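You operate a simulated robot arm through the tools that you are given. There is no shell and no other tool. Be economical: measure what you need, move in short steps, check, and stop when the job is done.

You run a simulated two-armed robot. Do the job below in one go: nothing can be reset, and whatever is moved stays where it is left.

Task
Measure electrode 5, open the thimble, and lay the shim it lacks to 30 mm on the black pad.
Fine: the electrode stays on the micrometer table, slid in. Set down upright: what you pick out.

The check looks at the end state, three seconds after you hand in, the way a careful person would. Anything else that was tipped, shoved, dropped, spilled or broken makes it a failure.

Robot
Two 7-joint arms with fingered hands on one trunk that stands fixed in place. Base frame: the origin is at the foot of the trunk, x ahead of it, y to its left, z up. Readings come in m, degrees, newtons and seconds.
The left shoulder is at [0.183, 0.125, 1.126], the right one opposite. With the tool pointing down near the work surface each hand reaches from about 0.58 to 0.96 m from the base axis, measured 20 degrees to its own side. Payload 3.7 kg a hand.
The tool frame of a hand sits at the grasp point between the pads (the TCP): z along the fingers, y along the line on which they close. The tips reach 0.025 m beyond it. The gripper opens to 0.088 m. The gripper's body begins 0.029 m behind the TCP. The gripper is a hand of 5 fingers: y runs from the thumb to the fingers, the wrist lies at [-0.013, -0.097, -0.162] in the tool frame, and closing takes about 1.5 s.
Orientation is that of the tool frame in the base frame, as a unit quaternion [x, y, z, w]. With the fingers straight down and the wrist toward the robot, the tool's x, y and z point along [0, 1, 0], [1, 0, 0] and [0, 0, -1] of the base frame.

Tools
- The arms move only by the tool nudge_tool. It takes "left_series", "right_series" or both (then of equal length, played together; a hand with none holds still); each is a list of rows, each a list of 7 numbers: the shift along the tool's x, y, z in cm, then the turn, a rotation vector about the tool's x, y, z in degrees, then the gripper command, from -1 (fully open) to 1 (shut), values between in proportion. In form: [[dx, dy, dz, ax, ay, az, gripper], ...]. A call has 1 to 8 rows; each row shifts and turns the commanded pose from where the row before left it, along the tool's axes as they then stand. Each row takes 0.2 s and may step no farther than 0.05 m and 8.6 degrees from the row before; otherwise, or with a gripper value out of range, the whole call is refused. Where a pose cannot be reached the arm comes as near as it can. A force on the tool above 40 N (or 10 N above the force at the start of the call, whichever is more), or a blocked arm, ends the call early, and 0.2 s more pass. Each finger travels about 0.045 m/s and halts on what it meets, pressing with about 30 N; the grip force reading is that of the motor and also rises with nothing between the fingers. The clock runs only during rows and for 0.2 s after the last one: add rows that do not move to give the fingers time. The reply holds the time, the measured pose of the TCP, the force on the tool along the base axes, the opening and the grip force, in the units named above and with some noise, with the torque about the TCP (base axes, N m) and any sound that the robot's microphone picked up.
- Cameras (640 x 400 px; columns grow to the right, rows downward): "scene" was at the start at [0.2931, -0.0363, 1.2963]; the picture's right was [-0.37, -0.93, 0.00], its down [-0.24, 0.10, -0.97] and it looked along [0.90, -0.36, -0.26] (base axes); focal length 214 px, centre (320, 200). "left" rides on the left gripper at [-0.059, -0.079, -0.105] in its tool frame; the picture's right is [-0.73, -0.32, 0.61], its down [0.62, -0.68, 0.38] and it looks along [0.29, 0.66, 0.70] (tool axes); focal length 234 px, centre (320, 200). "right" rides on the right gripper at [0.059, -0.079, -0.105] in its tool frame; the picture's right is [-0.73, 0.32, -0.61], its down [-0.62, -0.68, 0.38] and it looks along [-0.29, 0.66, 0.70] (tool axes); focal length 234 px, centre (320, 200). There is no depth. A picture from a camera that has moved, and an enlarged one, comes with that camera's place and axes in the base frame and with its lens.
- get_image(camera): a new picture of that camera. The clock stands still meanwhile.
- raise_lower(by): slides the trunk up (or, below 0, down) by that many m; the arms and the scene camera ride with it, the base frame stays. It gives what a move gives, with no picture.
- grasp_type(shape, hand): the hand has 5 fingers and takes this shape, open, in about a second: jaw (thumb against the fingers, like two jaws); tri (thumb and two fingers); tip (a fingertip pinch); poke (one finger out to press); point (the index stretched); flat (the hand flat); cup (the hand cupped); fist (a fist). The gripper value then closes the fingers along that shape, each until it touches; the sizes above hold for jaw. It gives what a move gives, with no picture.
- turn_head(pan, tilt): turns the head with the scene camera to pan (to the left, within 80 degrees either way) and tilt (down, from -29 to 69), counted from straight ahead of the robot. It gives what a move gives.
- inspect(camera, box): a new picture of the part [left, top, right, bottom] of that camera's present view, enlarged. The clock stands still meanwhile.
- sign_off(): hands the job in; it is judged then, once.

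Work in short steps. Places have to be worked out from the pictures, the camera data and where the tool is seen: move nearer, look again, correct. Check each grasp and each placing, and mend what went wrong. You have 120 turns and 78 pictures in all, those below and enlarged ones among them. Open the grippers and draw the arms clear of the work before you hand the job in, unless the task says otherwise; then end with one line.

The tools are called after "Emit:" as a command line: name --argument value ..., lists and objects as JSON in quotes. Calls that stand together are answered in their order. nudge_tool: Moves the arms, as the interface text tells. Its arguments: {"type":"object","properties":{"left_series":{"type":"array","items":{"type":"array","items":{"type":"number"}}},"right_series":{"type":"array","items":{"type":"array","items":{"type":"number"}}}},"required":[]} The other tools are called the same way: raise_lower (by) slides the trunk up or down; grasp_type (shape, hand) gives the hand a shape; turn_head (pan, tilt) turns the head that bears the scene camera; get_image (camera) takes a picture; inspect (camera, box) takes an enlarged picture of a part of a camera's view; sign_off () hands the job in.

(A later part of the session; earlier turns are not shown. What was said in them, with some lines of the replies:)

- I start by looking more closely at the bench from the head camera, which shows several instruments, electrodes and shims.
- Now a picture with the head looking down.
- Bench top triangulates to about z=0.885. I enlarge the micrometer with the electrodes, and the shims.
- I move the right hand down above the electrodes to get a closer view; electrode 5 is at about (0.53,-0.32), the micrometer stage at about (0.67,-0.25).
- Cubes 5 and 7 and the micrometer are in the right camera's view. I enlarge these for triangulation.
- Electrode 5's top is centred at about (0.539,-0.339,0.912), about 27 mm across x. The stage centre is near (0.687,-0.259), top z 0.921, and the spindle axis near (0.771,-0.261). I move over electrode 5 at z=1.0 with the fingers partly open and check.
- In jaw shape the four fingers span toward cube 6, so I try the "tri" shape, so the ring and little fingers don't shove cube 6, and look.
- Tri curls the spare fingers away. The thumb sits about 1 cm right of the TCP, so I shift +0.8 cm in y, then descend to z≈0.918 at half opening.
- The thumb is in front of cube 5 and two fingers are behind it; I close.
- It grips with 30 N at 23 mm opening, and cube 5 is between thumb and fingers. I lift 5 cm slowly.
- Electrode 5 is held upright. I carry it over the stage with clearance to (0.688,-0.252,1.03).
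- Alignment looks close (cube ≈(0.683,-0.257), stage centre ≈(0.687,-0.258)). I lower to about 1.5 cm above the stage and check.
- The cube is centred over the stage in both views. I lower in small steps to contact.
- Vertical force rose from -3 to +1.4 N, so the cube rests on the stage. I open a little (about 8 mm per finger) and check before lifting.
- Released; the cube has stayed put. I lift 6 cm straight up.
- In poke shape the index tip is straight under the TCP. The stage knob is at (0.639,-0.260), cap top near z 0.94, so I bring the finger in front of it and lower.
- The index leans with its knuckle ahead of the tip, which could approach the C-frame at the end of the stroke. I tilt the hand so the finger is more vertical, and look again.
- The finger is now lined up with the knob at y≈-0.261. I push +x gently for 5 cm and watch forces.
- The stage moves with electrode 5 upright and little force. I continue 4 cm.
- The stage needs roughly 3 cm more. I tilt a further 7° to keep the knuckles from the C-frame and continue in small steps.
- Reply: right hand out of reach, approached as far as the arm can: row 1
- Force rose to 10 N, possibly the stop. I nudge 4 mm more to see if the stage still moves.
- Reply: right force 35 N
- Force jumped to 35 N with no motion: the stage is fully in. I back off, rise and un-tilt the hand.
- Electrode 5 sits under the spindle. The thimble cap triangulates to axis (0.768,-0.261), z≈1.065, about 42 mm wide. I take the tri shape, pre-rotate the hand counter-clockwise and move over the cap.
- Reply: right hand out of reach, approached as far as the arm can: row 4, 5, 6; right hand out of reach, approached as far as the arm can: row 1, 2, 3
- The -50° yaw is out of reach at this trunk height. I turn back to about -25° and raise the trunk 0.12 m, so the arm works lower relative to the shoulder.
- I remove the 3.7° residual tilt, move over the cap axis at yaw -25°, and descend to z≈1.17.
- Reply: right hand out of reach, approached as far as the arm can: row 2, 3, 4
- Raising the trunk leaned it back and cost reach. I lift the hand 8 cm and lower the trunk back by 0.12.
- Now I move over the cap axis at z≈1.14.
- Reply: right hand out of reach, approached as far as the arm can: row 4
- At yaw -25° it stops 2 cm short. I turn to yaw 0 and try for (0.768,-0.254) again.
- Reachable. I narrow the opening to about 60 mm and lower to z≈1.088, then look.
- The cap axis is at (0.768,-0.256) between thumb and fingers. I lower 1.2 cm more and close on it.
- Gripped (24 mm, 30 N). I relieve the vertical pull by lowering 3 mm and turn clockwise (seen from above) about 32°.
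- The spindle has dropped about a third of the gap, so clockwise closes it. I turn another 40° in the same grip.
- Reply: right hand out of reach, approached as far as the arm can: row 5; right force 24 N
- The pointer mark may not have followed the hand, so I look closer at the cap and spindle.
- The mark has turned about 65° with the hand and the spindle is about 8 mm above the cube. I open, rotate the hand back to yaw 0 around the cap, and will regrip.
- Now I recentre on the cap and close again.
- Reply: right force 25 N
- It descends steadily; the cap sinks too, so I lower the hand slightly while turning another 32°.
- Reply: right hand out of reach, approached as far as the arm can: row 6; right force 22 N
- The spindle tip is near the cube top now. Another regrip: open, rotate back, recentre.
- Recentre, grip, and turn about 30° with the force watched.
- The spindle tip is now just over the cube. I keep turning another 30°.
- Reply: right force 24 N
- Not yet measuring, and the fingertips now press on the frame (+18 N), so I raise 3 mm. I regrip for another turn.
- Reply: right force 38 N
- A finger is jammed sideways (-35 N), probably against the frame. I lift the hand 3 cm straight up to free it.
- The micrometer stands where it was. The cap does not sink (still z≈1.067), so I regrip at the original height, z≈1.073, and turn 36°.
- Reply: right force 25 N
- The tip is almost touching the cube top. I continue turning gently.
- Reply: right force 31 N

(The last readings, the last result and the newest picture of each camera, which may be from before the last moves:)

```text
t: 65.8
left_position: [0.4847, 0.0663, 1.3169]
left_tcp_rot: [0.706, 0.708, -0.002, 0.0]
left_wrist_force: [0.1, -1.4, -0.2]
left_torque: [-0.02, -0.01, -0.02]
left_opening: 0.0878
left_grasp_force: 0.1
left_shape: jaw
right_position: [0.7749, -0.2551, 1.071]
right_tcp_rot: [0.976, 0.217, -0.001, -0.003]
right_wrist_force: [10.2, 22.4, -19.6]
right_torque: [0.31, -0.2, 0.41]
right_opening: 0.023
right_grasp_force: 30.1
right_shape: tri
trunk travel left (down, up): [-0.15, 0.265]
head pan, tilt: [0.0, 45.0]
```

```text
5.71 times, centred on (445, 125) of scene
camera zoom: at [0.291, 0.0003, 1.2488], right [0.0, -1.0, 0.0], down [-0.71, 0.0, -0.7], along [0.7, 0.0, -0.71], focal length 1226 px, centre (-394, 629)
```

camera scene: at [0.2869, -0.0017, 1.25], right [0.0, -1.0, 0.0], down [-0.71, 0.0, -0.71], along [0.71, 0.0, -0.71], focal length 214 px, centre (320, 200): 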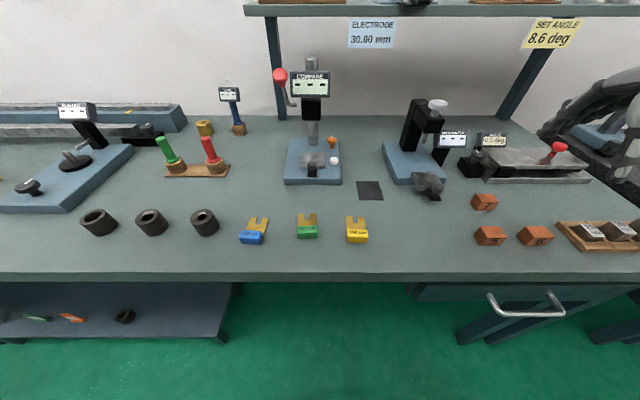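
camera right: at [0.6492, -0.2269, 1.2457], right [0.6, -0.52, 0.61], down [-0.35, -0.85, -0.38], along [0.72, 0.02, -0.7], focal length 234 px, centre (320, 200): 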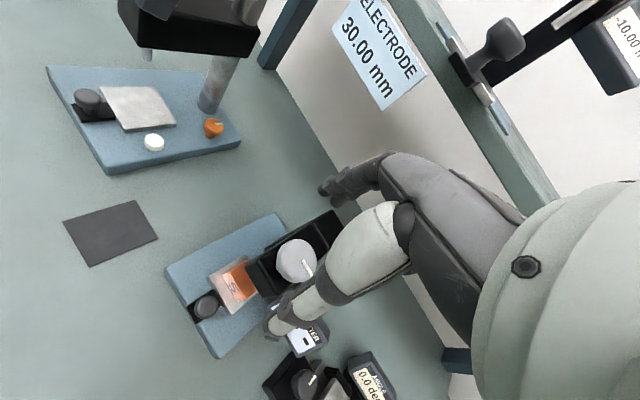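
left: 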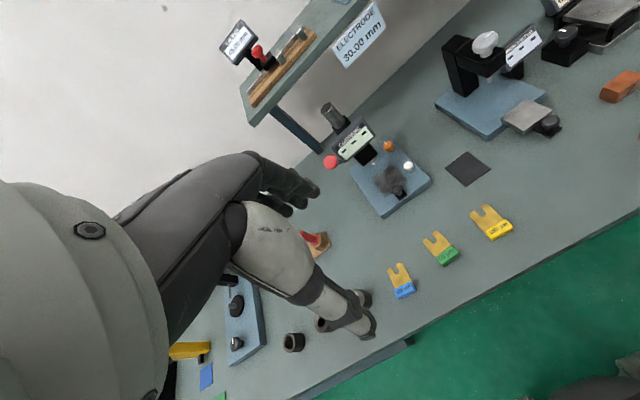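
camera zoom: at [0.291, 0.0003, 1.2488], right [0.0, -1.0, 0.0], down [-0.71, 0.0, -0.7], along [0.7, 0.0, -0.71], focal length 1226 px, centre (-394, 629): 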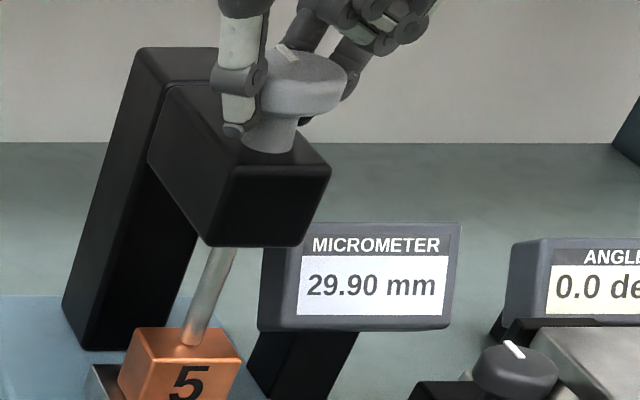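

It reads 29.90 mm, so electrode 5 lacks 100 µm: the blue shim. Now I open the thimble, turning counter-clockwise in the same grip back to yaw 0.

Emit:
nudge_tool --right_series '[[0, -0.04, 0, 0, 0, -8, 1], [0, -0.04, 0, 0, 0, -8, 1], [0, -0.04, 0, 0, 0, -8, 1], [0, -0.04, 0, 0, 0, -8, 1], [0, -0.04, 0, 0, 0, -8, 1], [0, -0.04, 0, 0, 0, -8, 1], [0, -0.04, 0, 0, 0, -8, 1], [0, -0.04, 0, 0, 0, -8, 1]]'

Emit:
nudge_tool --right_series '[[0, 0, 0, 0, 0, -8, 1], [0, 0, 0, 0, 0, 0, 0.3], [0, 0, 0, 0, 0, 0, -0.1], [0, 0, -0.2, 0, 0, 0, -0.4], [0, 0, 0, 0, 0, 0, -0.4]]'

Emit:
inspect --camera "scene" --box '[420, 90, 470, 160]'

```text
t: 67.7
left_position: [0.4832, 0.0646, 1.3167]
left_tcp_rot: [0.707, 0.708, 0.0, 0.0]
left_wrist_force: [-0.6, 0.9, -0.2]
left_torque: [0.03, 0.0, 0.01]
left_opening: 0.0878
left_grasp_force: 0.0
left_shape: jaw
right_position: [0.7704, -0.2562, 1.0708]
right_tcp_rot: [0.714, 0.701, -0.001, -0.002]
right_wrist_force: [-8.1, 4.7, -20.5]
right_torque: [0.04, 0.19, -0.03]
right_opening: 0.0238
right_grasp_force: 29.2
right_shape: tri
trunk travel left (down, up): [-0.15, 0.265]
head pan, tilt: [0.0, 45.0]
```

```text
t: 68.8
left_position: [0.4801, 0.0645, 1.3191]
left_tcp_rot: [0.707, 0.708, 0.0, 0.001]
left_wrist_force: [-0.2, 0.5, 0.5]
left_torque: [-0.01, -0.01, 0.0]
left_opening: 0.0876
left_grasp_force: 0.2
left_shape: jaw
right_position: [0.7712, -0.2559, 1.0772]
right_tcp_rot: [0.663, 0.749, 0.0, 0.001]
right_wrist_force: [-0.5, -0.7, 0.7]
right_torque: [-0.04, 0.0, 0.01]
right_opening: 0.0612
right_grasp_force: 0.0
right_shape: tri
trunk travel left (down, up): [-0.15, 0.265]
head pan, tilt: [0.0, 45.0]
```

```text
5.71 times, centred on (445, 125) of scene
camera zoom: at [0.2871, -0.0019, 1.25], right [0.0, -1.0, 0.0], down [-0.71, 0.0, -0.71], along [0.71, 0.0, -0.71], focal length 1226 px, centre (-394, 629)
```

zoom: 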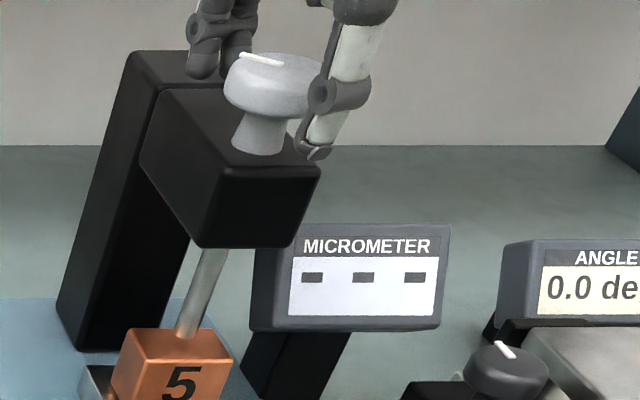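

The reading cleared and the spindle is rising. I cycle: rotate open hand forward, grip, turn back.

Emit:
nudge_tool --right_series '[[0, 0, 0, 0, 0, 8.5, -0.4], [0, 0, 0, 0, 0, 8.5, -0.4], [0, 0, 0, 0, 0, 8.5, -0.4], [0, 0, 0, 0, 0, 8.5, -0.4], [0, 0, 0, 0, 0, 8.5, -0.4], [0, 0, 0, 0, 0, 8.5, -0.4], [0, 0, 0, 0, 0, 8.5, -0.4], [0, 0, 0, 0, 0, 8, -0.4]]'

Emit:
nudge_tool --right_series '[[0, 0, 0.3, 0, 0, 0, -0.4], [0, 0, 0, 0, 0, 0, 0], [0, 0, 0, 0, 0, 0, 0.4], [0, 0, 0, 0, 0, 0, 1], [0, 0, 0, 0, 0, 0, 1], [0, 0, 0, 0, 0, 0, 1]]'

Emit:
nudge_tool --right_series '[[0, -0.04, 0, 0, 0, -8, 1], [0, -0.04, 0, 0, 0, -8, 1], [0, -0.04, 0, 0, 0, -8, 1], [0, -0.04, 0, 0, 0, -8, 1], [0, -0.04, 0, 0, 0, -8, 1], [0, -0.04, 0, 0, 0, -8, 1], [0, -0.04, 0, 0, 0, -8, 1], [0, -0.04, 0, 0, 0, -8, 1]]'

Emit:
nudge_tool --right_series '[[0, 0, 0, 0, 0, 0, 0.3], [0, 0, 0, 0, 0, 0, -0.1], [0, 0, -0.2, 0, 0, 0, -0.4], [0, 0, 0, 0, 0, 0, -0.4]]'

Emit:
inspect --camera "scene" --box '[420, 90, 470, 160]'

```text
t: 70.7
left_position: [0.4814, 0.0644, 1.3174]
left_tcp_rot: [0.706, 0.708, -0.001, 0.0]
left_wrist_force: [0.7, -0.2, -0.2]
left_torque: [0.01, 0.03, 0.01]
left_opening: 0.0875
left_grasp_force: 0.2
left_shape: jaw
right_position: [0.7707, -0.2542, 1.0743]
right_tcp_rot: [0.968, 0.252, 0.0, 0.0]
right_wrist_force: [-0.4, 0.0, -0.5]
right_torque: [0.0, 0.04, -0.01]
right_opening: 0.0609
right_grasp_force: 0.1
right_shape: tri
trunk travel left (down, up): [-0.15, 0.265]
head pan, tilt: [0.0, 45.0]
```

```text
t: 72.0
left_position: [0.4824, 0.0656, 1.3169]
left_tcp_rot: [0.706, 0.708, 0.0, -0.001]
left_wrist_force: [-0.8, 1.3, 0.3]
left_torque: [0.01, 0.03, 0.04]
left_opening: 0.088
left_grasp_force: 0.2
left_shape: jaw
right_position: [0.7694, -0.254, 1.07]
right_tcp_rot: [0.967, 0.255, -0.002, -0.002]
right_wrist_force: [-4.5, 4.4, -13.3]
right_torque: [0.08, 0.08, -0.02]
right_opening: 0.0254
right_grasp_force: 30.2
right_shape: tri
trunk travel left (down, up): [-0.15, 0.265]
head pan, tilt: [0.0, 45.0]
```

```text
t: 73.8
left_position: [0.4807, 0.0614, 1.3176]
left_tcp_rot: [0.706, 0.708, 0.0, -0.001]
left_wrist_force: [-0.1, 0.2, 0.5]
left_torque: [0.04, 0.01, -0.01]
left_opening: 0.0876
left_grasp_force: 0.1
left_shape: jaw
right_position: [0.7669, -0.2571, 1.0697]
right_tcp_rot: [0.687, 0.727, -0.003, -0.002]
right_wrist_force: [-15.1, -8.0, -22.2]
right_torque: [-0.06, 0.22, -0.08]
right_opening: 0.0245
right_grasp_force: 29.7
right_shape: tri
trunk travel left (down, up): [-0.15, 0.265]
head pan, tilt: [0.0, 45.0]
```

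```text
t: 74.8
left_position: [0.4797, 0.0637, 1.3178]
left_tcp_rot: [0.706, 0.708, 0.0, 0.0]
left_wrist_force: [-0.2, -0.8, 0.5]
left_torque: [0.03, -0.01, 0.02]
left_opening: 0.0876
left_grasp_force: 0.0
left_shape: jaw
right_position: [0.7673, -0.2539, 1.0772]
right_tcp_rot: [0.686, 0.728, 0.002, 0.0]
right_wrist_force: [-0.7, -0.1, 0.5]
right_torque: [-0.02, 0.01, -0.04]
right_opening: 0.061
right_grasp_force: 0.1
right_shape: tri
trunk travel left (down, up): [-0.15, 0.265]
head pan, tilt: [0.0, 45.0]
```

```text
5.71 times, centred on (445, 125) of scene
camera zoom: at [0.287, -0.002, 1.25], right [0.0, -1.0, 0.0], down [-0.71, 0.0, -0.71], along [0.71, 0.0, -0.71], focal length 1226 px, centre (-394, 629)
```

zoom: 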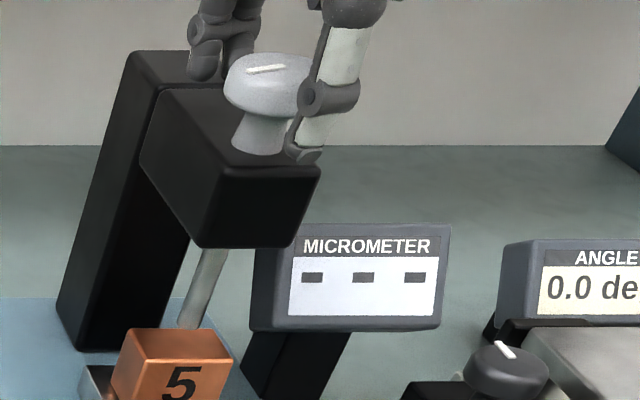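

The spindle is rising. Another cycle.

Emit:
nudge_tool --right_series '[[0, 0.3, 0, 0, 0, 8.5, -0.4], [0, 0, 0, 0, 0, 8.5, -0.4], [0, 0, 0, 0, 0, 8.5, -0.4], [0, 0, 0, 0, 0, 8.5, -0.4], [0, 0, 0, 0, 0, 8.5, -0.4], [0, 0, 0, 0, 0, 8.5, -0.4], [0, 0, 0, 0, 0, 8.5, -0.4], [0, 0, 0, 0, 0, 8.5, -0.4]]'

Emit:
nudge_tool --right_series '[[0, 0, 0.3, 0, 0, 0, -0.4], [0, 0, 0, 0, 0, 0, 0], [0, 0, 0, 0, 0, 0, 0.4], [0, 0, 0, 0, 0, 0, 1], [0, 0, 0, 0, 0, 0, 1], [0, 0, 0, 0, 0, 0, 1]]'

Emit:
nudge_tool --right_series '[[0, -0.03, 0, 0, 0, -8.5, 1], [0, -0.03, 0, 0, 0, -8.5, 1], [0, -0.03, 0, 0, 0, -8.5, 1], [0, -0.03, 0, 0, 0, -8.5, 1], [0, -0.03, 0, 0, 0, -8.5, 1], [0, -0.03, 0, 0, 0, -8.5, 1], [0, -0.03, 0, 0, 0, -8.5, 1], [0, -0.03, 0, 0, 0, -8.5, 1]]'

Emit:
nudge_tool --right_series '[[0, 0, 0, 0, 0, 0, 0.3], [0, 0, 0, 0, 0, 0, -0.1], [0, 0, -0.2, 0, 0, 0, -0.4], [0, 0, 0, 0, 0, 0, -0.4]]'

```text
t: 76.7
left_position: [0.4818, 0.0636, 1.3167]
left_tcp_rot: [0.707, 0.708, -0.002, -0.001]
left_wrist_force: [0.9, -0.5, 0.0]
left_torque: [-0.01, 0.03, 0.03]
left_opening: 0.0873
left_grasp_force: 0.1
left_shape: jaw
right_position: [0.7705, -0.2549, 1.0733]
right_tcp_rot: [0.976, 0.218, -0.001, -0.001]
right_wrist_force: [1.0, 0.5, -0.7]
right_torque: [0.01, -0.01, 0.0]
right_opening: 0.0612
right_grasp_force: 0.1
right_shape: tri
trunk travel left (down, up): [-0.15, 0.265]
head pan, tilt: [0.0, 45.0]
```

```text
t: 78.0
left_position: [0.4812, 0.0651, 1.3172]
left_tcp_rot: [0.707, 0.707, 0.0, 0.0]
left_wrist_force: [-1.4, 0.6, -0.6]
left_torque: [0.02, 0.01, -0.01]
left_opening: 0.0875
left_grasp_force: 0.1
left_shape: jaw
right_position: [0.77, -0.2526, 1.0686]
right_tcp_rot: [0.976, 0.22, -0.002, -0.002]
right_wrist_force: [-3.9, 3.0, -13.4]
right_torque: [-0.06, 0.06, 0.0]
right_opening: 0.0247
right_grasp_force: 30.1
right_shape: tri
trunk travel left (down, up): [-0.15, 0.265]
head pan, tilt: [0.0, 45.0]
```

```text
t: 79.8
left_position: [0.4798, 0.0634, 1.3176]
left_tcp_rot: [0.706, 0.708, 0.0, -0.001]
left_wrist_force: [-0.4, -0.3, -0.1]
left_torque: [0.0, 0.0, 0.03]
left_opening: 0.0877
left_grasp_force: 0.1
left_shape: jaw
right_position: [0.7678, -0.2563, 1.0697]
right_tcp_rot: [0.686, 0.727, -0.003, -0.001]
right_wrist_force: [-17.6, -9.1, -21.5]
right_torque: [-0.12, 0.18, -0.15]
right_opening: 0.0238
right_grasp_force: 30.0
right_shape: tri
trunk travel left (down, up): [-0.15, 0.265]
head pan, tilt: [0.0, 45.0]
```

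```text
t: 80.8
left_position: [0.4797, 0.0638, 1.3183]
left_tcp_rot: [0.707, 0.708, 0.0, 0.0]
left_wrist_force: [0.7, -0.3, -0.1]
left_torque: [-0.01, 0.01, 0.0]
left_opening: 0.0877
left_grasp_force: 0.1
left_shape: jaw
right_position: [0.7683, -0.252, 1.076]
right_tcp_rot: [0.686, 0.728, 0.002, 0.001]
right_wrist_force: [0.1, 0.0, 0.3]
right_torque: [-0.02, 0.03, 0.02]
right_opening: 0.0614
right_grasp_force: 0.0
right_shape: tri
trunk travel left (down, up): [-0.15, 0.265]
head pan, tilt: [0.0, 45.0]
```

One more cycle, then a look.

Emit:
nudge_tool --right_series '[[0, 0.2, 0, 0, 0, 8.5, -0.4], [0, 0, 0, 0, 0, 8.5, -0.4], [0, 0, 0, 0, 0, 8.5, -0.4], [0, 0, 0, 0, 0, 8.5, -0.4], [0, 0, 0, 0, 0, 8.5, -0.4], [0, 0, 0, 0, 0, 8.5, -0.4], [0, 0, 0, 0, 0, 8.5, -0.4], [0, 0, 0, 0, 0, 8.5, -0.4]]'

Emit:
nudge_tool --right_series '[[0, 0, 0.3, 0, 0, 0, -0.4], [0, 0, 0, 0, 0, 0, 0], [0, 0, 0, 0, 0, 0, 0.4], [0, 0, 0, 0, 0, 0, 1], [0, 0, 0, 0, 0, 0, 1], [0, 0, 0, 0, 0, 0, 1]]'

Emit:
nudge_tool --right_series '[[0, -0.03, 0, 0, 0, -8.5, 1], [0, -0.03, 0, 0, 0, -8.5, 1], [0, -0.03, 0, 0, 0, -8.5, 1], [0, -0.03, 0, 0, 0, -8.5, 1], [0, -0.03, 0, 0, 0, -8.5, 1], [0, -0.03, 0, 0, 0, -8.5, 1], [0, -0.03, 0, 0, 0, -8.5, 1], [0, -0.03, 0, 0, 0, -8.5, 1]]'

Emit:
nudge_tool --right_series '[[0, 0, 0, 0, 0, 0, 0.3], [0, 0, 0, 0, 0, 0, -0.1], [0, 0, -0.2, 0, 0, 0, -0.4], [0, 0, 0, 0, 0, 0, -0.4]]'

Emit:
inspect --camera "scene" --box '[420, 90, 470, 160]'

```text
t: 82.7
left_position: [0.4809, 0.0641, 1.3166]
left_tcp_rot: [0.706, 0.708, 0.0, -0.001]
left_wrist_force: [-0.2, -0.1, 0.7]
left_torque: [0.04, -0.03, 0.01]
left_opening: 0.0877
left_grasp_force: 0.0
left_shape: jaw
right_position: [0.7696, -0.2565, 1.0724]
right_tcp_rot: [0.976, 0.218, -0.001, 0.0]
right_wrist_force: [-0.2, -0.4, -0.2]
right_torque: [-0.01, -0.03, 0.0]
right_opening: 0.0615
right_grasp_force: 0.1
right_shape: tri
right hand out of reach, approached as far as the arm can: row 8
trunk travel left (down, up): [-0.15, 0.265]
head pan, tilt: [0.0, 45.0]
```

```text
t: 84.0
left_position: [0.4818, 0.0648, 1.3175]
left_tcp_rot: [0.707, 0.707, 0.0, 0.0]
left_wrist_force: [0.8, 0.1, -0.2]
left_torque: [0.02, 0.01, 0.0]
left_opening: 0.0877
left_grasp_force: 0.0
left_shape: jaw
right_position: [0.7696, -0.2561, 1.069]
right_tcp_rot: [0.976, 0.22, -0.002, 0.0]
right_wrist_force: [-3.3, 1.5, -9.8]
right_torque: [-0.26, 0.02, 0.01]
right_opening: 0.0242
right_grasp_force: 30.3
right_shape: tri
trunk travel left (down, up): [-0.15, 0.265]
head pan, tilt: [0.0, 45.0]
```

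```text
t: 85.8
left_position: [0.4809, 0.0631, 1.317]
left_tcp_rot: [0.707, 0.708, 0.0, -0.001]
left_wrist_force: [-0.3, 0.0, 0.8]
left_torque: [0.02, -0.01, 0.0]
left_opening: 0.0878
left_grasp_force: 0.0
left_shape: jaw
right_position: [0.7662, -0.2581, 1.068]
right_tcp_rot: [0.686, 0.728, -0.002, 0.0]
right_wrist_force: [-6.6, -13.5, -17.2]
right_torque: [-0.24, -0.2, -0.09]
right_opening: 0.0241
right_grasp_force: 29.8
right_shape: tri
trunk travel left (down, up): [-0.15, 0.265]
head pan, tilt: [0.0, 45.0]
```

```text
t: 86.8
left_position: [0.479, 0.0646, 1.3177]
left_tcp_rot: [0.707, 0.708, 0.0, -0.001]
left_wrist_force: [0.8, 0.6, 0.1]
left_torque: [0.01, 0.02, -0.02]
left_opening: 0.0877
left_grasp_force: 0.2
left_shape: jaw
right_position: [0.7665, -0.2542, 1.0746]
right_tcp_rot: [0.685, 0.728, 0.002, 0.0]
right_wrist_force: [-0.8, 0.7, 0.1]
right_torque: [0.0, -0.02, 0.02]
right_opening: 0.0614
right_grasp_force: 0.0
right_shape: tri
trunk travel left (down, up): [-0.15, 0.265]
head pan, tilt: [0.0, 45.0]
```

```text
5.71 times, centred on (445, 125) of scene
camera zoom: at [0.2871, -0.002, 1.25], right [0.0, -1.0, 0.0], down [-0.71, 0.0, -0.71], along [0.71, 0.0, -0.71], focal length 1226 px, centre (-394, 629)
```

zoom: 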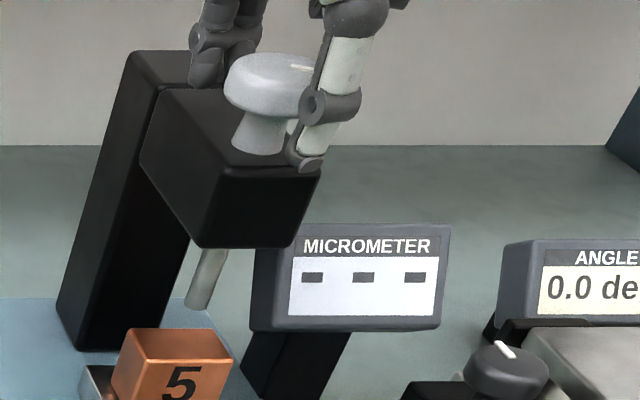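

Nearly as open as at the start. I turn one more short cycle to reach the opening stop.

Emit:
nudge_tool --right_series '[[0, 0.25, 0, 0, 0, 8, -0.4], [0, 0, 0, 0, 0, 8, -0.4], [0, 0, 0, 0, 0, 8, -0.4], [0, 0, 0, 0, 0, 8, -0.4], [0, 0, 0.2, 0, 0, 0, 0], [0, 0, 0, 0, 0, 0, 0.4], [0, 0, 0, 0, 0, 0, 1], [0, 0, 0, 0, 0, 0, 1]]'

Emit:
nudge_tool --right_series '[[0, 0, 0, 0, 0, 0, 1], [0, -0.03, 0, 0, 0, -6, 1], [0, -0.03, 0, 0, 0, -6, 1], [0, -0.03, 0, 0, 0, -6, 1], [0, -0.03, 0, 0, 0, -6, 1], [0, -0.03, 0, 0, 0, -6, 1], [0, 0, 0, 0, 0, 0, 1]]'

Emit:
nudge_tool --right_series '[[0, 0, 0, 0, 0, 0, 0.3], [0, 0, 0, 0, 0, 0, -0.1], [0, 0, 0, 0, 0, 0, -0.5], [0, 0, -2, 0, 0, 0, -0.5], [0, 0, -4, 0, 0, 0, -0.5], [0, 0, -4, 0, 0, 0, -0.5], [0, 0, 0, 0, 0, 0, -0.5]]'

Emit:
inspect --camera "scene" --box '[410, 90, 480, 190]'

```text
t: 88.7
left_position: [0.4814, 0.065, 1.3166]
left_tcp_rot: [0.707, 0.707, 0.0, -0.001]
left_wrist_force: [0.1, 0.9, -0.1]
left_torque: [0.0, -0.01, 0.01]
left_opening: 0.0878
left_grasp_force: 0.1
left_shape: jaw
right_position: [0.769, -0.2538, 1.0692]
right_tcp_rot: [0.859, 0.511, -0.003, -0.002]
right_wrist_force: [-3.9, 4.4, -10.3]
right_torque: [-0.03, -0.06, 0.02]
right_opening: 0.0242
right_grasp_force: 29.8
right_shape: tri
trunk travel left (down, up): [-0.15, 0.265]
head pan, tilt: [0.0, 45.0]
```

```text
t: 90.2
left_position: [0.4821, 0.0635, 1.3176]
left_tcp_rot: [0.707, 0.707, -0.001, 0.0]
left_wrist_force: [-0.5, -0.1, -0.1]
left_torque: [0.01, -0.01, 0.0]
left_opening: 0.0877
left_grasp_force: 0.0
left_shape: jaw
right_position: [0.7677, -0.255, 1.069]
right_tcp_rot: [0.697, 0.717, -0.001, -0.001]
right_wrist_force: [-12.1, -0.6, -18.6]
right_torque: [-0.1, 0.07, -0.05]
right_opening: 0.0234
right_grasp_force: 30.4
right_shape: tri
trunk travel left (down, up): [-0.15, 0.265]
head pan, tilt: [0.0, 45.0]
```

```text
t: 91.8
left_position: [0.4817, 0.0642, 1.318]
left_tcp_rot: [0.706, 0.709, 0.0, 0.0]
left_wrist_force: [0.1, 0.2, 0.6]
left_torque: [-0.01, -0.03, -0.02]
left_opening: 0.0877
left_grasp_force: 0.0
left_shape: jaw
right_position: [0.7686, -0.2546, 1.1715]
right_tcp_rot: [0.698, 0.716, 0.0, 0.0]
right_wrist_force: [0.3, -0.1, -1.1]
right_torque: [0.01, 0.0, 0.0]
right_opening: 0.0654
right_grasp_force: 0.1
right_shape: tri
trunk travel left (down, up): [-0.15, 0.265]
head pan, tilt: [0.0, 45.0]
```

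```text
4.00 times, centred on (445, 140) of scene
camera zoom: at [0.288, -0.0021, 1.2495], right [0.0, -1.0, 0.0], down [-0.71, 0.0, -0.71], along [0.71, 0.0, -0.71], focal length 858 px, centre (-180, 440)
```

zoom: 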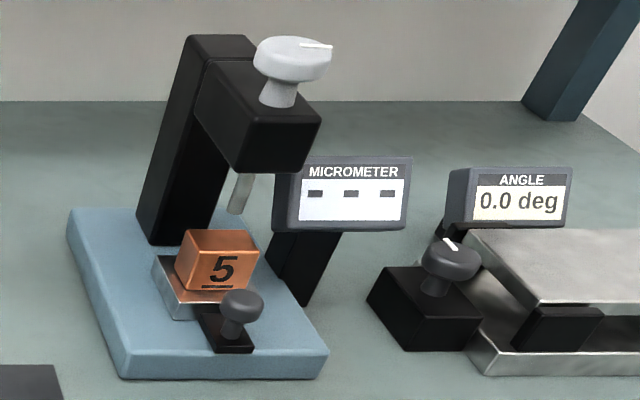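

The mark is back at its starting place, spindle fully open, electrode 5 in place. I retract the right arm and bring the left hand over the blue 100 µm shim (≈(0.545,0.136)) to look.

Emit:
nudge_tool --right_series '[[0, 0, -2, 0, 0, 0, -0.5], [-1.8, -3.8, -0.8, 0, 0, 0, -0.5], [-1.8, -3.8, -0.8, 0, 0, 0, -0.5], [-1.8, -3.8, -0.8, 0, 0, 0, -0.5], [-1.8, -3.8, -0.8, 0, 0, 0, -0.5], [-1.8, -3.8, -0.8, 0, 0, 0, -0.5], [-1.8, -3.8, -0.8, 0, 0, 0, -0.5], [-1.8, -3.8, -0.8, 0, 0, 0, -0.5]]' --left_series '[[1.12, 0.4, 4.36, 0, 0, 0, -1], [1.12, 0.4, 4.36, 0, 0, 0, -1], [1.12, 0.4, 4.36, 0, 0, 0, -1], [1.12, 0.4, 4.36, 0, 0, 0, -1], [1.12, 0.4, 4.36, 0, 0, 0, -1], [0, 0, 0, 0, 0, 0, -1], [0, 0, 0, 0, 0, 0, -1], [0, 0, 0, 0, 0, 0, -1]]'

Emit:
grasp_type --shape "tri" --hand "left"

Emit:
get_image --camera "left"

```text
t: 93.7
left_position: [0.5013, 0.1198, 1.0988]
left_tcp_rot: [0.707, 0.707, 0.0, 0.0]
left_wrist_force: [0.3, -0.2, 0.3]
left_torque: [0.01, 0.0, -0.01]
left_opening: 0.088
left_grasp_force: 0.0
left_shape: jaw
right_position: [0.5036, -0.3867, 1.2443]
right_tcp_rot: [0.698, 0.716, 0.0, 0.001]
right_wrist_force: [0.1, 0.2, -0.7]
right_torque: [-0.01, -0.03, -0.02]
right_opening: 0.0657
right_grasp_force: 0.1
right_shape: tri
trunk travel left (down, up): [-0.15, 0.265]
head pan, tilt: [0.0, 45.0]
```

```text
t: 94.5
left_position: [0.5025, 0.1203, 1.0988]
left_tcp_rot: [0.706, 0.708, 0.0, 0.0]
left_wrist_force: [0.2, 0.3, 1.1]
left_torque: [0.01, 0.02, 0.01]
left_opening: 0.0878
left_grasp_force: 0.0
left_shape: tri
right_position: [0.5055, -0.3872, 1.2431]
right_tcp_rot: [0.699, 0.716, 0.0, 0.001]
right_wrist_force: [-0.1, 0.0, 0.8]
right_torque: [-0.03, 0.02, 0.02]
right_opening: 0.0657
right_grasp_force: 0.1
right_shape: tri
trunk travel left (down, up): [-0.15, 0.265]
head pan, tilt: [0.0, 45.0]
```

```text
13 pictures are left
camera left: at [0.4236, 0.0623, 1.2033], right [-0.32, -0.73, -0.61], down [-0.68, 0.62, -0.38], along [0.66, 0.29, -0.7], focal length 234 px, centre (320, 200)
```

left: 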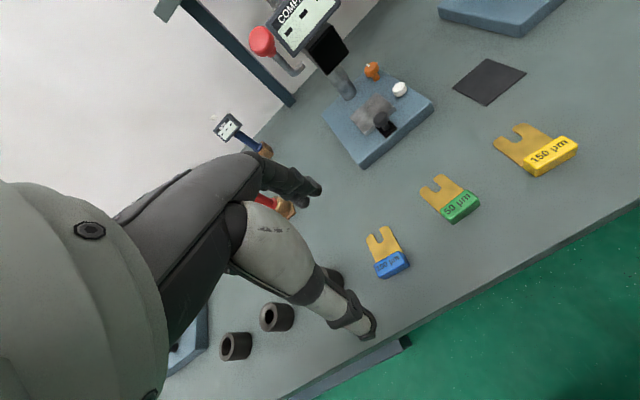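

I enlarge the blue shim once, for its exact place and how the tongue joins the block.

Emit:
inspect --camera "left" --box '[350, 210, 430, 290]'

```text
5.00 times, centred on (390, 250) of left
camera zoom: at [0.4236, 0.0623, 1.2033], right [-0.32, -0.73, -0.61], down [-0.68, 0.62, -0.38], along [0.66, 0.29, -0.7], focal length 1171 px, centre (-30, -50)
```

zoom: 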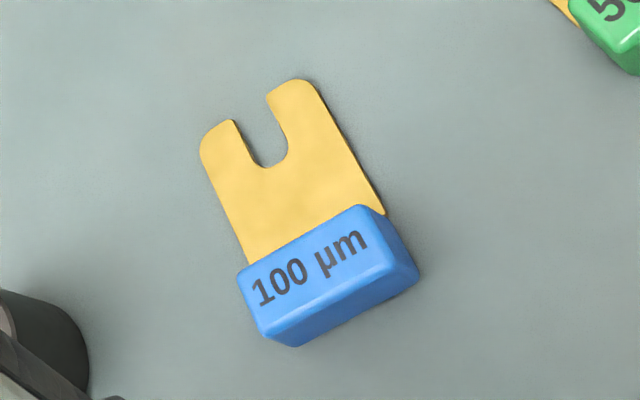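

The block is about 16×38 mm, centred near (0.540,0.137), top z≈0.905, yaw about -7°; its tongue lies near z 0.89. I align the left hand and lower to z≈0.955 for a check.

Emit:
nudge_tool --left_series '[[0, 0, 0, 0, 0, 7, -0.2], [1.52, 3.59, 1, 0, 0, 0, -0.2], [0, 0, 4, 0, 0, 0, -0.2], [0, 0, 4, 0, 0, 0, -0.2], [0, 0, 4, 0, 0, 0, -0.2], [0, 0, 1.5, 0, 0, 0, -0.2], [0, 0, 0, 0, 0, 0, -0.2]]'

Emit:
inspect --camera "scene" --box '[200, 170, 300, 250]'

Emit:
inspect --camera "left" --box '[290, 200, 450, 360]'

```text
t: 96.2
left_position: [0.5364, 0.1314, 0.9534]
left_tcp_rot: [0.748, 0.663, 0.001, 0.0]
left_wrist_force: [0.2, 0.2, 0.9]
left_torque: [-0.01, 0.02, 0.0]
left_opening: 0.0535
left_grasp_force: 0.1
left_shape: tri
right_position: [0.5049, -0.3883, 1.244]
right_tcp_rot: [0.698, 0.716, -0.001, 0.0]
right_wrist_force: [1.1, 0.5, 0.1]
right_torque: [-0.02, -0.03, -0.02]
right_opening: 0.0657
right_grasp_force: 0.0
right_shape: tri
trunk travel left (down, up): [-0.15, 0.265]
head pan, tilt: [0.0, 45.0]
```

```text
5.00 times, centred on (250, 210) of scene
camera zoom: at [0.2874, -0.0019, 1.2498], right [0.0, -1.0, 0.0], down [-0.71, 0.0, -0.71], along [0.71, 0.0, -0.71], focal length 1072 px, centre (670, 150)
```

zoom: 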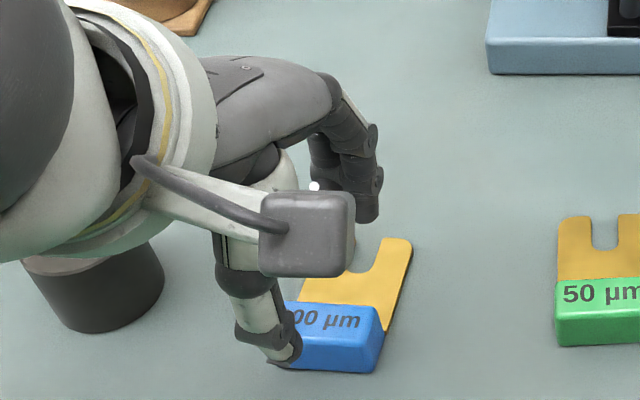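

```text
2.50 times, centred on (370, 280) of left
camera zoom: at [0.4534, 0.0834, 1.0577], right [-0.41, -0.68, -0.61], down [-0.6, 0.7, -0.38], along [0.69, 0.21, -0.7], focal length 585 px, centre (195, 0)
```

zoom: 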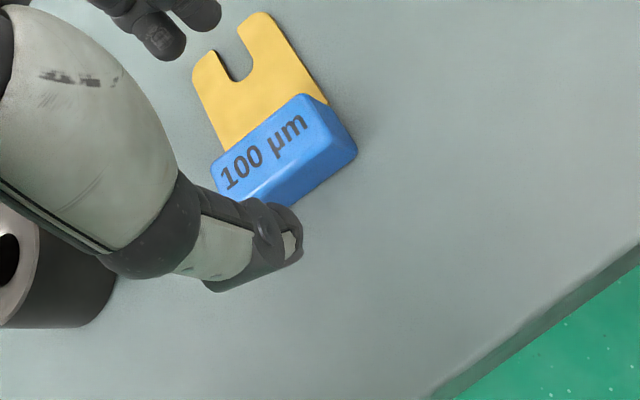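

Aligned; the thumb is centred on the block and the fingers are beyond it above the tongue. I descend to z≈0.920 and close.

Emit:
nudge_tool --left_series '[[0, 0.2, 1.5, 0, 0, 0, -0.2], [0, 0, 1.2, 0, 0, 0, -0.2], [0, 0, 0.6, 0, 0, 0, -0.2], [0, 0, 0, 0, 0, 0, 0.1], [0, 0, 0, 0, 0, 0, 0.5], [0, 0, 0, 0, 0, 0, 1], [0, 0, 0, 0, 0, 0, 1], [0, 0, 0, 0, 0, 0, 1]]'

Emit:
inspect --camera "left" --box '[290, 200, 450, 360]'

```text
t: 98.0
left_position: [0.5404, 0.1312, 0.9218]
left_tcp_rot: [0.749, 0.663, 0.0, 0.001]
left_wrist_force: [-1.3, -0.5, 3.6]
left_torque: [-0.02, 0.15, 0.02]
left_opening: 0.0149
left_grasp_force: 30.0
left_shape: tri
right_position: [0.5048, -0.3863, 1.2433]
right_tcp_rot: [0.699, 0.715, 0.001, 0.001]
right_wrist_force: [0.0, 0.7, 0.0]
right_torque: [0.01, 0.01, 0.02]
right_opening: 0.0658
right_grasp_force: 0.1
right_shape: tri
trunk travel left (down, up): [-0.15, 0.265]
head pan, tilt: [0.0, 45.0]
```

```text
2.50 times, centred on (370, 280) of left
camera zoom: at [0.4549, 0.0826, 1.0262], right [-0.41, -0.68, -0.61], down [-0.6, 0.7, -0.38], along [0.69, 0.21, -0.7], focal length 585 px, centre (195, 0)
```

zoom: 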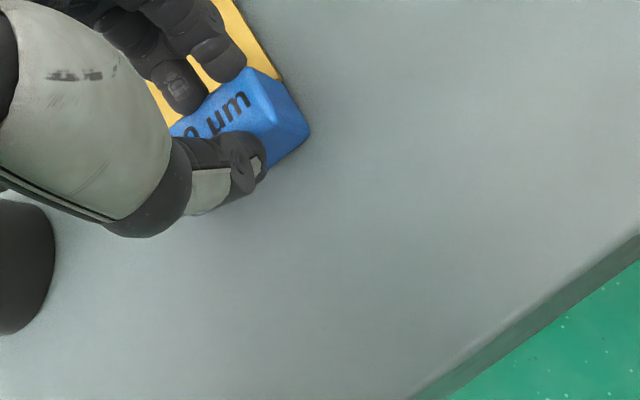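

Gripped at 15 mm with 30 N. I lift slowly and check.

Emit:
nudge_tool --left_series '[[0, 0, -0.5, 0, 0, 0, 1], [0, 0, -1, 0, 0, 0, 1], [0, 0, -2, 0, 0, 0, 1], [0, 0, -4, 0, 0, 0, 1], [0, 0, 0, 0, 0, 0, 1]]'

Emit:
inspect --camera "scene" --box '[200, 150, 320, 250]'

```text
t: 99.2
left_position: [0.5388, 0.1318, 0.9972]
left_tcp_rot: [0.749, 0.663, 0.0, 0.0]
left_wrist_force: [0.5, 0.3, -0.7]
left_torque: [-0.01, 0.0, -0.03]
left_opening: 0.0127
left_grasp_force: 30.5
left_shape: tri
right_position: [0.5048, -0.3882, 1.2433]
right_tcp_rot: [0.698, 0.716, -0.001, 0.001]
right_wrist_force: [0.2, 0.0, 0.2]
right_torque: [0.01, 0.01, 0.01]
right_opening: 0.0659
right_grasp_force: 0.1
right_shape: tri
trunk travel left (down, up): [-0.15, 0.265]
head pan, tilt: [0.0, 45.0]
```

```text
4.00 times, centred on (260, 200) of scene
camera zoom: at [0.2878, -0.0018, 1.2496], right [0.0, -1.0, 0.0], down [-0.71, 0.0, -0.71], along [0.71, 0.0, -0.71], focal length 858 px, centre (560, 200)
```

zoom: 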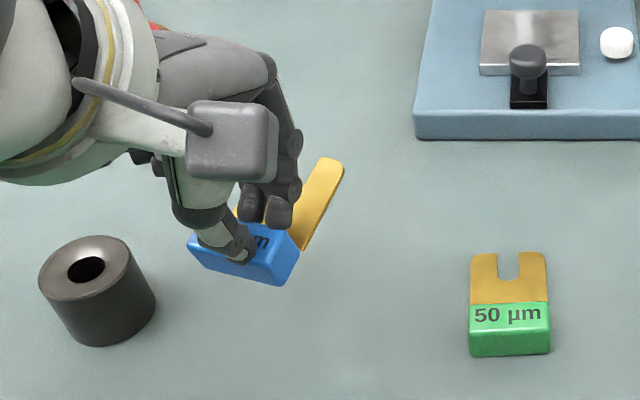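

The blue shim is held, slightly twisted in the grip (yaw about -20°). I straighten by turning the hand 20° counter-clockwise while rising, then carry it across in front of the comparator to y≈-0.13.

Emit:
nudge_tool --left_series '[[0, 0, -1, 0, 0, -6.7, 1], [0, 0, -1, 0, 0, -6.7, 1], [0, 0, -1, 0, 0, -6.7, 1], [0, 0, 0, 0, 0, 0, 1]]'

Emit:
nudge_tool --left_series '[[-4.33, -0.66, 0, 0, 0, 0, 1], [-4.33, -0.66, 0, 0, 0, 0, 1], [-4.33, -0.66, 0, 0, 0, 0, 1], [-4.33, -0.66, 0, 0, 0, 0, 1], [-4.33, -0.66, 0, 0, 0, 0, 1], [-4.33, -0.66, 0, 0, 0, 0, 1], [0, 0, 0, 0, 0, 0, 1]]'

Emit:
get_image --camera "left"

```text
t: 100.2
left_position: [0.5397, 0.132, 1.0274]
left_tcp_rot: [0.621, 0.784, 0.0, -0.001]
left_wrist_force: [0.5, 0.8, -1.5]
left_torque: [0.02, -0.02, -0.04]
left_opening: 0.0123
left_grasp_force: 30.7
left_shape: tri
right_position: [0.5045, -0.3865, 1.2438]
right_tcp_rot: [0.698, 0.716, 0.0, 0.0]
right_wrist_force: [-0.3, 0.2, 0.2]
right_torque: [-0.01, -0.02, 0.02]
right_opening: 0.0656
right_grasp_force: 0.0
right_shape: tri
trunk travel left (down, up): [-0.15, 0.265]
head pan, tilt: [0.0, 45.0]
```

```text
t: 101.8
left_position: [0.559, -0.1308, 1.0283]
left_tcp_rot: [0.621, 0.784, -0.001, -0.001]
left_wrist_force: [0.2, -0.6, -1.1]
left_torque: [0.02, -0.01, -0.01]
left_opening: 0.012
left_grasp_force: 29.8
left_shape: tri
right_position: [0.5051, -0.3864, 1.2447]
right_tcp_rot: [0.698, 0.716, -0.001, 0.001]
right_wrist_force: [0.2, -0.1, 1.0]
right_torque: [-0.02, -0.02, 0.01]
right_opening: 0.066
right_grasp_force: 0.0
right_shape: tri
trunk travel left (down, up): [-0.15, 0.265]
head pan, tilt: [0.0, 45.0]
```

```text
7 pictures are left
camera left: at [0.4955, -0.2061, 1.1328], right [-0.15, -0.78, -0.61], down [-0.81, 0.45, -0.38], along [0.57, 0.43, -0.7], focal length 234 px, centre (320, 200)
```

left: 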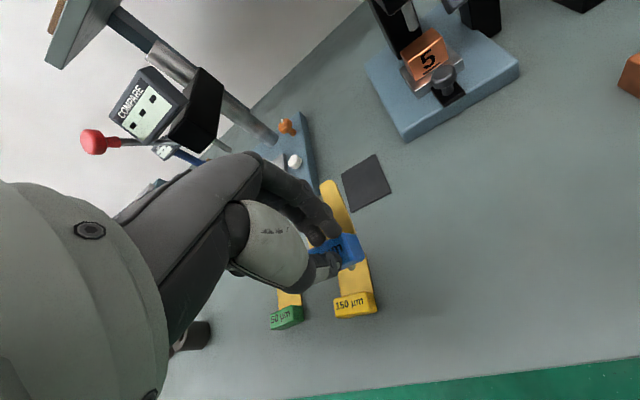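

I move forward over the pad and descend to about 1.5 cm above it, then check.

Emit:
nudge_tool --left_series '[[-0.38, 3.5, 0, 0, 0, 0, 1], [-0.38, 3.5, 0, 0, 0, 0, 1], [-0.38, 3.5, 0, 0, 0, 0, 1], [0, 0, 3, 0, 0, 0, 1], [0, 0, 3, 0, 0, 0, 1], [0, 0, 2.6, 0, 0, 0, 1], [0, 0, 0, 0, 0, 0, 1]]'

Emit:
inspect --camera "scene" --box '[310, 130, 430, 220]'

Emit:
inspect --camera "left" --box '[280, 140, 440, 300]'

```text
t: 103.3
left_position: [0.6637, -0.1182, 0.9417]
left_tcp_rot: [0.621, 0.784, 0.0, -0.001]
left_wrist_force: [-0.5, -0.4, -1.0]
left_torque: [-0.01, 0.0, 0.01]
left_opening: 0.0125
left_grasp_force: 30.2
left_shape: tri
right_position: [0.5045, -0.3864, 1.2444]
right_tcp_rot: [0.698, 0.716, 0.001, 0.0]
right_wrist_force: [-1.0, -0.6, 0.0]
right_torque: [0.05, -0.02, 0.01]
right_opening: 0.066
right_grasp_force: 0.1
right_shape: tri
trunk travel left (down, up): [-0.15, 0.265]
head pan, tilt: [0.0, 45.0]
```

```text
4.44 times, centred on (370, 175) of scene
camera zoom: at [0.2872, -0.0019, 1.2499], right [0.0, -1.0, 0.0], down [-0.71, 0.0, -0.71], along [0.71, 0.0, -0.71], focal length 953 px, centre (98, 311)
```

zoom: 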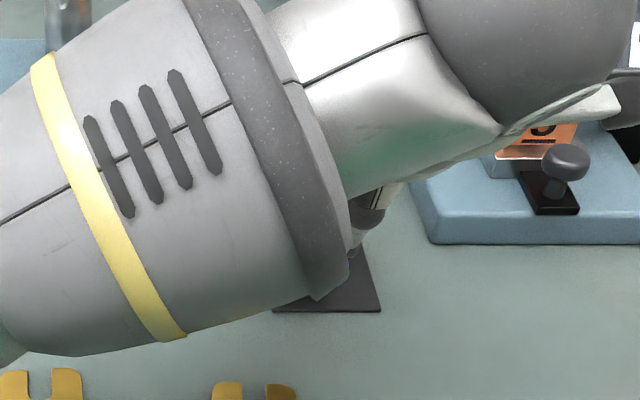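

```text
2.50 times, centred on (360, 220) of left
camera zoom: at [0.6014, -0.1933, 1.0452], right [-0.15, -0.78, -0.61], down [-0.81, 0.45, -0.38], along [0.57, 0.43, -0.7], focal length 585 px, centre (220, 150)
```

zoom: 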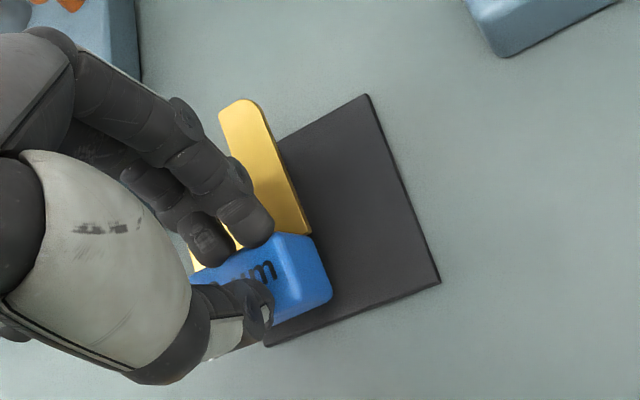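

Shim centre is about 1.5 cm too far left and yawed about +10° relative to the pad. I turn 8° clockwise, shift 1.2 cm to the right, and lower toward contact.

Emit:
nudge_tool --left_series '[[0, 0, 0, 0, 0, 8, 1], [-1.2, -0.1, 0, 0, 0, 0, 1], [0, 0, 0.8, 0, 0, 0, 1], [0, 0, 0.5, 0, 0, 0, 1], [0, 0, 0.2, 0, 0, 0, 1], [0, 0, 0, 0, 0, 0, 1]]'

Emit:
inspect --camera "left" --box '[280, 140, 440, 300]'

```text
t: 104.8
left_position: [0.6658, -0.1307, 0.9276]
left_tcp_rot: [0.675, 0.738, 0.001, 0.001]
left_wrist_force: [1.6, -0.8, 9.3]
left_torque: [0.09, 0.0, -0.04]
left_opening: 0.0124
left_grasp_force: 29.8
left_shape: tri
right_position: [0.5025, -0.3859, 1.2447]
right_tcp_rot: [0.698, 0.716, 0.0, 0.001]
right_wrist_force: [0.7, 0.3, 0.5]
right_torque: [0.0, 0.02, 0.01]
right_opening: 0.0658
right_grasp_force: 0.1
right_shape: tri
trunk travel left (down, up): [-0.15, 0.265]
head pan, tilt: [0.0, 45.0]
```

```text
2.50 times, centred on (360, 220) of left
camera zoom: at [0.5922, -0.1957, 1.0317], right [-0.25, -0.75, -0.61], down [-0.73, 0.56, -0.39], along [0.63, 0.35, -0.69], focal length 585 px, centre (220, 150)
```

zoom: 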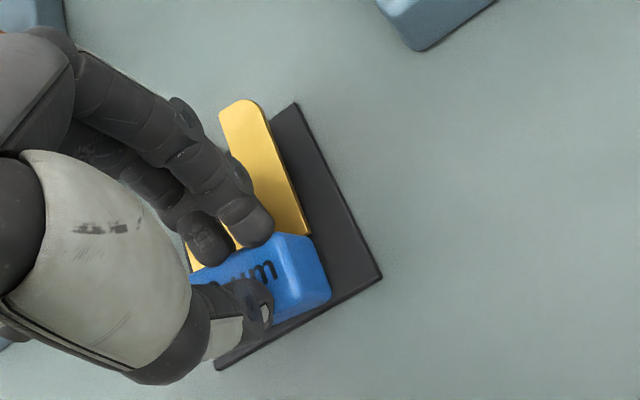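

Contact at 9 N and the shim is parallel to the pad, about 5 mm left of centre. I lift 4 mm, shift 5 mm right, and lower again to contact.

Emit:
nudge_tool --left_series '[[0, 0, -0.4, 0, 0, 0, 1], [-0.5, -0.05, -0.1, 0, 0, 0, 1], [0, 0, 0.3, 0, 0, 0, 1], [0, 0, 0.15, 0, 0, 0, 1], [0, 0, 0, 0, 0, 0, 1]]'

```text
t: 106.0
left_position: [0.6661, -0.1364, 0.9274]
left_tcp_rot: [0.675, 0.738, 0.001, 0.001]
left_wrist_force: [-0.1, -0.6, 4.3]
left_torque: [0.06, 0.06, 0.02]
left_opening: 0.0122
left_grasp_force: 29.4
left_shape: tri
right_position: [0.5041, -0.3861, 1.2445]
right_tcp_rot: [0.698, 0.716, 0.001, 0.001]
right_wrist_force: [-0.1, -0.6, 0.4]
right_torque: [-0.01, 0.01, -0.03]
right_opening: 0.0656
right_grasp_force: 0.0
right_shape: tri
trunk travel left (down, up): [-0.15, 0.265]
head pan, tilt: [0.0, 45.0]
```

It is in light contact (4 N). I release slowly and look.

Emit:
nudge_tool --left_series '[[0, 0, 0, 0, 0, 0, 0.65], [0, 0, 0, 0, 0, 0, 0.5], [0, 0, 0, 0, 0, 0, 0.3], [0, 0, 0, 0, 0, 0, 0.1], [0, 0, 0, 0, 0, 0, 0], [0, 0, 0, 0, 0, 0, 0]]'

Emit:
inspect --camera "left" --box '[280, 140, 440, 300]'

```text
t: 107.3
left_position: [0.6651, -0.1355, 0.9259]
left_tcp_rot: [0.673, 0.739, 0.0, 0.0]
left_wrist_force: [-0.7, -0.1, 0.0]
left_torque: [0.03, -0.02, 0.01]
left_opening: 0.0438
left_grasp_force: 0.2
left_shape: tri
right_position: [0.5048, -0.387, 1.2434]
right_tcp_rot: [0.698, 0.716, 0.0, 0.0]
right_wrist_force: [0.3, 0.1, 0.0]
right_torque: [0.01, 0.02, 0.01]
right_opening: 0.0657
right_grasp_force: 0.0
right_shape: tri
trunk travel left (down, up): [-0.15, 0.265]
head pan, tilt: [0.0, 45.0]
```

```text
2.50 times, centred on (360, 220) of left
camera zoom: at [0.5929, -0.2006, 1.031], right [-0.26, -0.75, -0.61], down [-0.73, 0.56, -0.38], along [0.63, 0.35, -0.7], focal length 585 px, centre (220, 150)
```

zoom: 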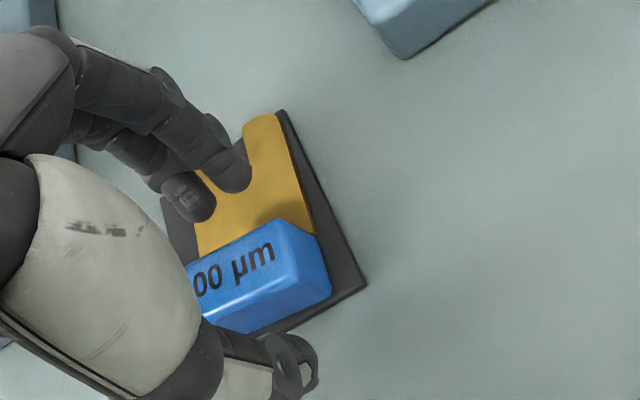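

The shim lies flat and upright on the pad, free of the fingers. I raise straight up, then draw the arm back.

Emit:
nudge_tool --left_series '[[0, 0, -1, 0, 0, 0, 0], [0, 0, -3, 0, 0, 0, 0], [0, 0, -4, 0, 0, 0, 0], [0, 0, -4.5, 0, 0, 0, 0], [0, -4, -2, 0, 0, 0, -0.5], [0, -4, -2, 0, 0, 0, -0.5], [1, -4, -2, 0, 0, 0, -1], [2, -3, -2, 0, 0, 0, -1]]'

Emit:
nudge_tool --left_series '[[4, 0, -2, 0, 0, 0, -1], [4.5, 0, 0, 0, 0, 0, -1], [4.5, 0, 0, 0, 0, 0, -1], [4.5, 0, 0, 0, 0, 0, -1], [0, 0, 0, 0, 0, 0, -1]]' --right_series '[[0, 0, 0, 0, 0, 0, -1], [0, 0, 0, 0, 0, 0, -1], [0, 0, 0, 0, 0, 0, -1], [0, 0, 0, 0, 0, 0, -1], [0, 0, 0, 0, 0, 0, -1]]'

Emit:
get_image --camera "scene"

```text
t: 109.2
left_position: [0.6233, -0.1557, 1.0914]
left_tcp_rot: [0.685, 0.728, 0.004, 0.027]
left_wrist_force: [0.2, 0.6, 0.2]
left_torque: [-0.03, -0.03, 0.01]
left_opening: 0.0878
left_grasp_force: 0.0
left_shape: tri
left hand out of reach, approached as far as the arm can: row 4, 5, 6, 7
right_position: [0.5027, -0.3861, 1.2459]
right_tcp_rot: [0.699, 0.715, 0.001, 0.001]
right_wrist_force: [-0.6, -0.3, 0.5]
right_torque: [0.02, 0.02, 0.02]
right_opening: 0.066
right_grasp_force: 0.1
right_shape: tri
trunk travel left (down, up): [-0.15, 0.265]
head pan, tilt: [0.0, 45.0]
```

```text
t: 110.3
left_position: [0.6129, 0.0198, 1.1033]
left_tcp_rot: [0.685, 0.728, 0.003, 0.025]
left_wrist_force: [-0.2, 1.4, -1.0]
left_torque: [0.03, 0.01, 0.0]
left_opening: 0.0878
left_grasp_force: 0.0
left_shape: tri
right_position: [0.5047, -0.387, 1.2433]
right_tcp_rot: [0.699, 0.716, 0.0, -0.001]
right_wrist_force: [-0.1, 0.4, -0.1]
right_torque: [0.02, 0.01, 0.02]
right_opening: 0.0875
right_grasp_force: 0.1
right_shape: tri
trunk travel left (down, up): [-0.15, 0.265]
head pan, tilt: [0.0, 45.0]
```

```text
2 pictures are left
camera scene: at [0.2875, -0.0021, 1.2498], right [0.0, -1.0, 0.0], down [-0.71, 0.0, -0.71], along [0.71, 0.0, -0.71], focal length 214 px, centre (320, 200)
```

scene: 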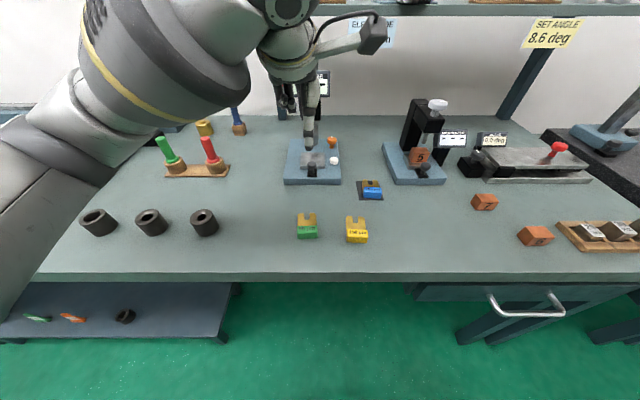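

Everything stands in place and the shim is on the pad. I draw the left arm farther back and up, then take one last check.

Emit:
nudge_tool --left_series '[[0, -3, -2, 0, 0, 0, -1], [0, -3.5, -2.5, 0, 0, 0, -1], [1, -3.5, -2.5, 0, 0, 0, -1], [2, -2, -2.5, 0, 0, 0, -1], [2, 0, -2.5, 0, 0, 0, -1], [0, 0, 0, 0, 0, 0, -1]]'

Emit:
inspect --camera "scene" --box '[270, 80, 480, 250]'

```text
t: 111.8
left_position: [0.4843, 0.0648, 1.2164]
left_tcp_rot: [0.685, 0.728, 0.003, 0.025]
left_wrist_force: [0.0, -0.2, -0.1]
left_torque: [0.0, 0.0, 0.0]
left_opening: 0.0878
left_grasp_force: 0.1
left_shape: tri
right_position: [0.5057, -0.3861, 1.2434]
right_tcp_rot: [0.698, 0.716, 0.001, 0.0]
right_wrist_force: [-0.9, 0.2, -0.8]
right_torque: [-0.03, 0.01, 0.02]
right_opening: 0.0878
right_grasp_force: 0.0
right_shape: tri
trunk travel left (down, up): [-0.15, 0.265]
head pan, tilt: [0.0, 45.0]
```

```text
2.35 times, centred on (375, 165) of scene
camera zoom: at [0.2879, -0.002, 1.2496], right [0.0, -1.0, 0.0], down [-0.71, 0.0, -0.71], along [0.71, 0.0, -0.71], focal length 505 px, centre (191, 282)
```

zoom: 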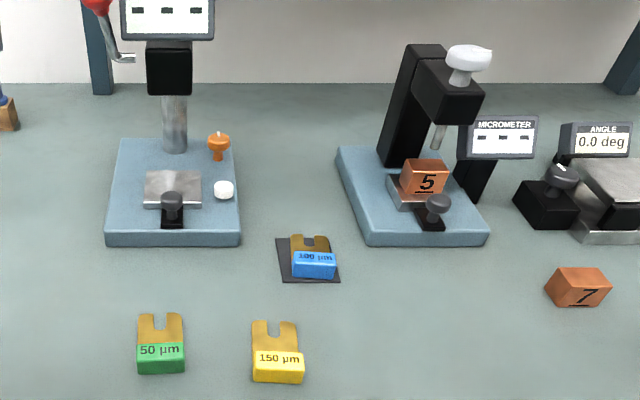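

The label on the blue shim looks odd at this size, so I enlarge it with the last picture.

Emit:
inspect --camera "scene" --box '[350, 172, 390, 207]'

```text
11.43 times, centred on (370, 190) of scene
camera zoom: at [0.2879, -0.002, 1.2496], right [0.0, -1.0, 0.0], down [-0.71, 0.0, -0.71], along [0.71, 0.0, -0.71], focal length 2451 px, centre (-251, 320)
```

zoom: 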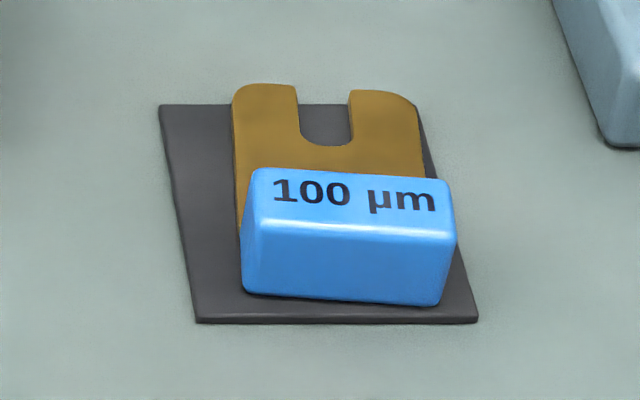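

The shim lies upright on the pad, the label reads 100 µm, and both arms are clear with open grippers. I hand in.

Emit:
sign_off

```text
The job is handed in.
```

Electrode 5 measured 29.90 mm, so it lacks 0.10 mm: the 100 µm (blue) shim now lies upright on the black pad, the thimble is open again, and the electrode is still on the slid-in micrometer table.
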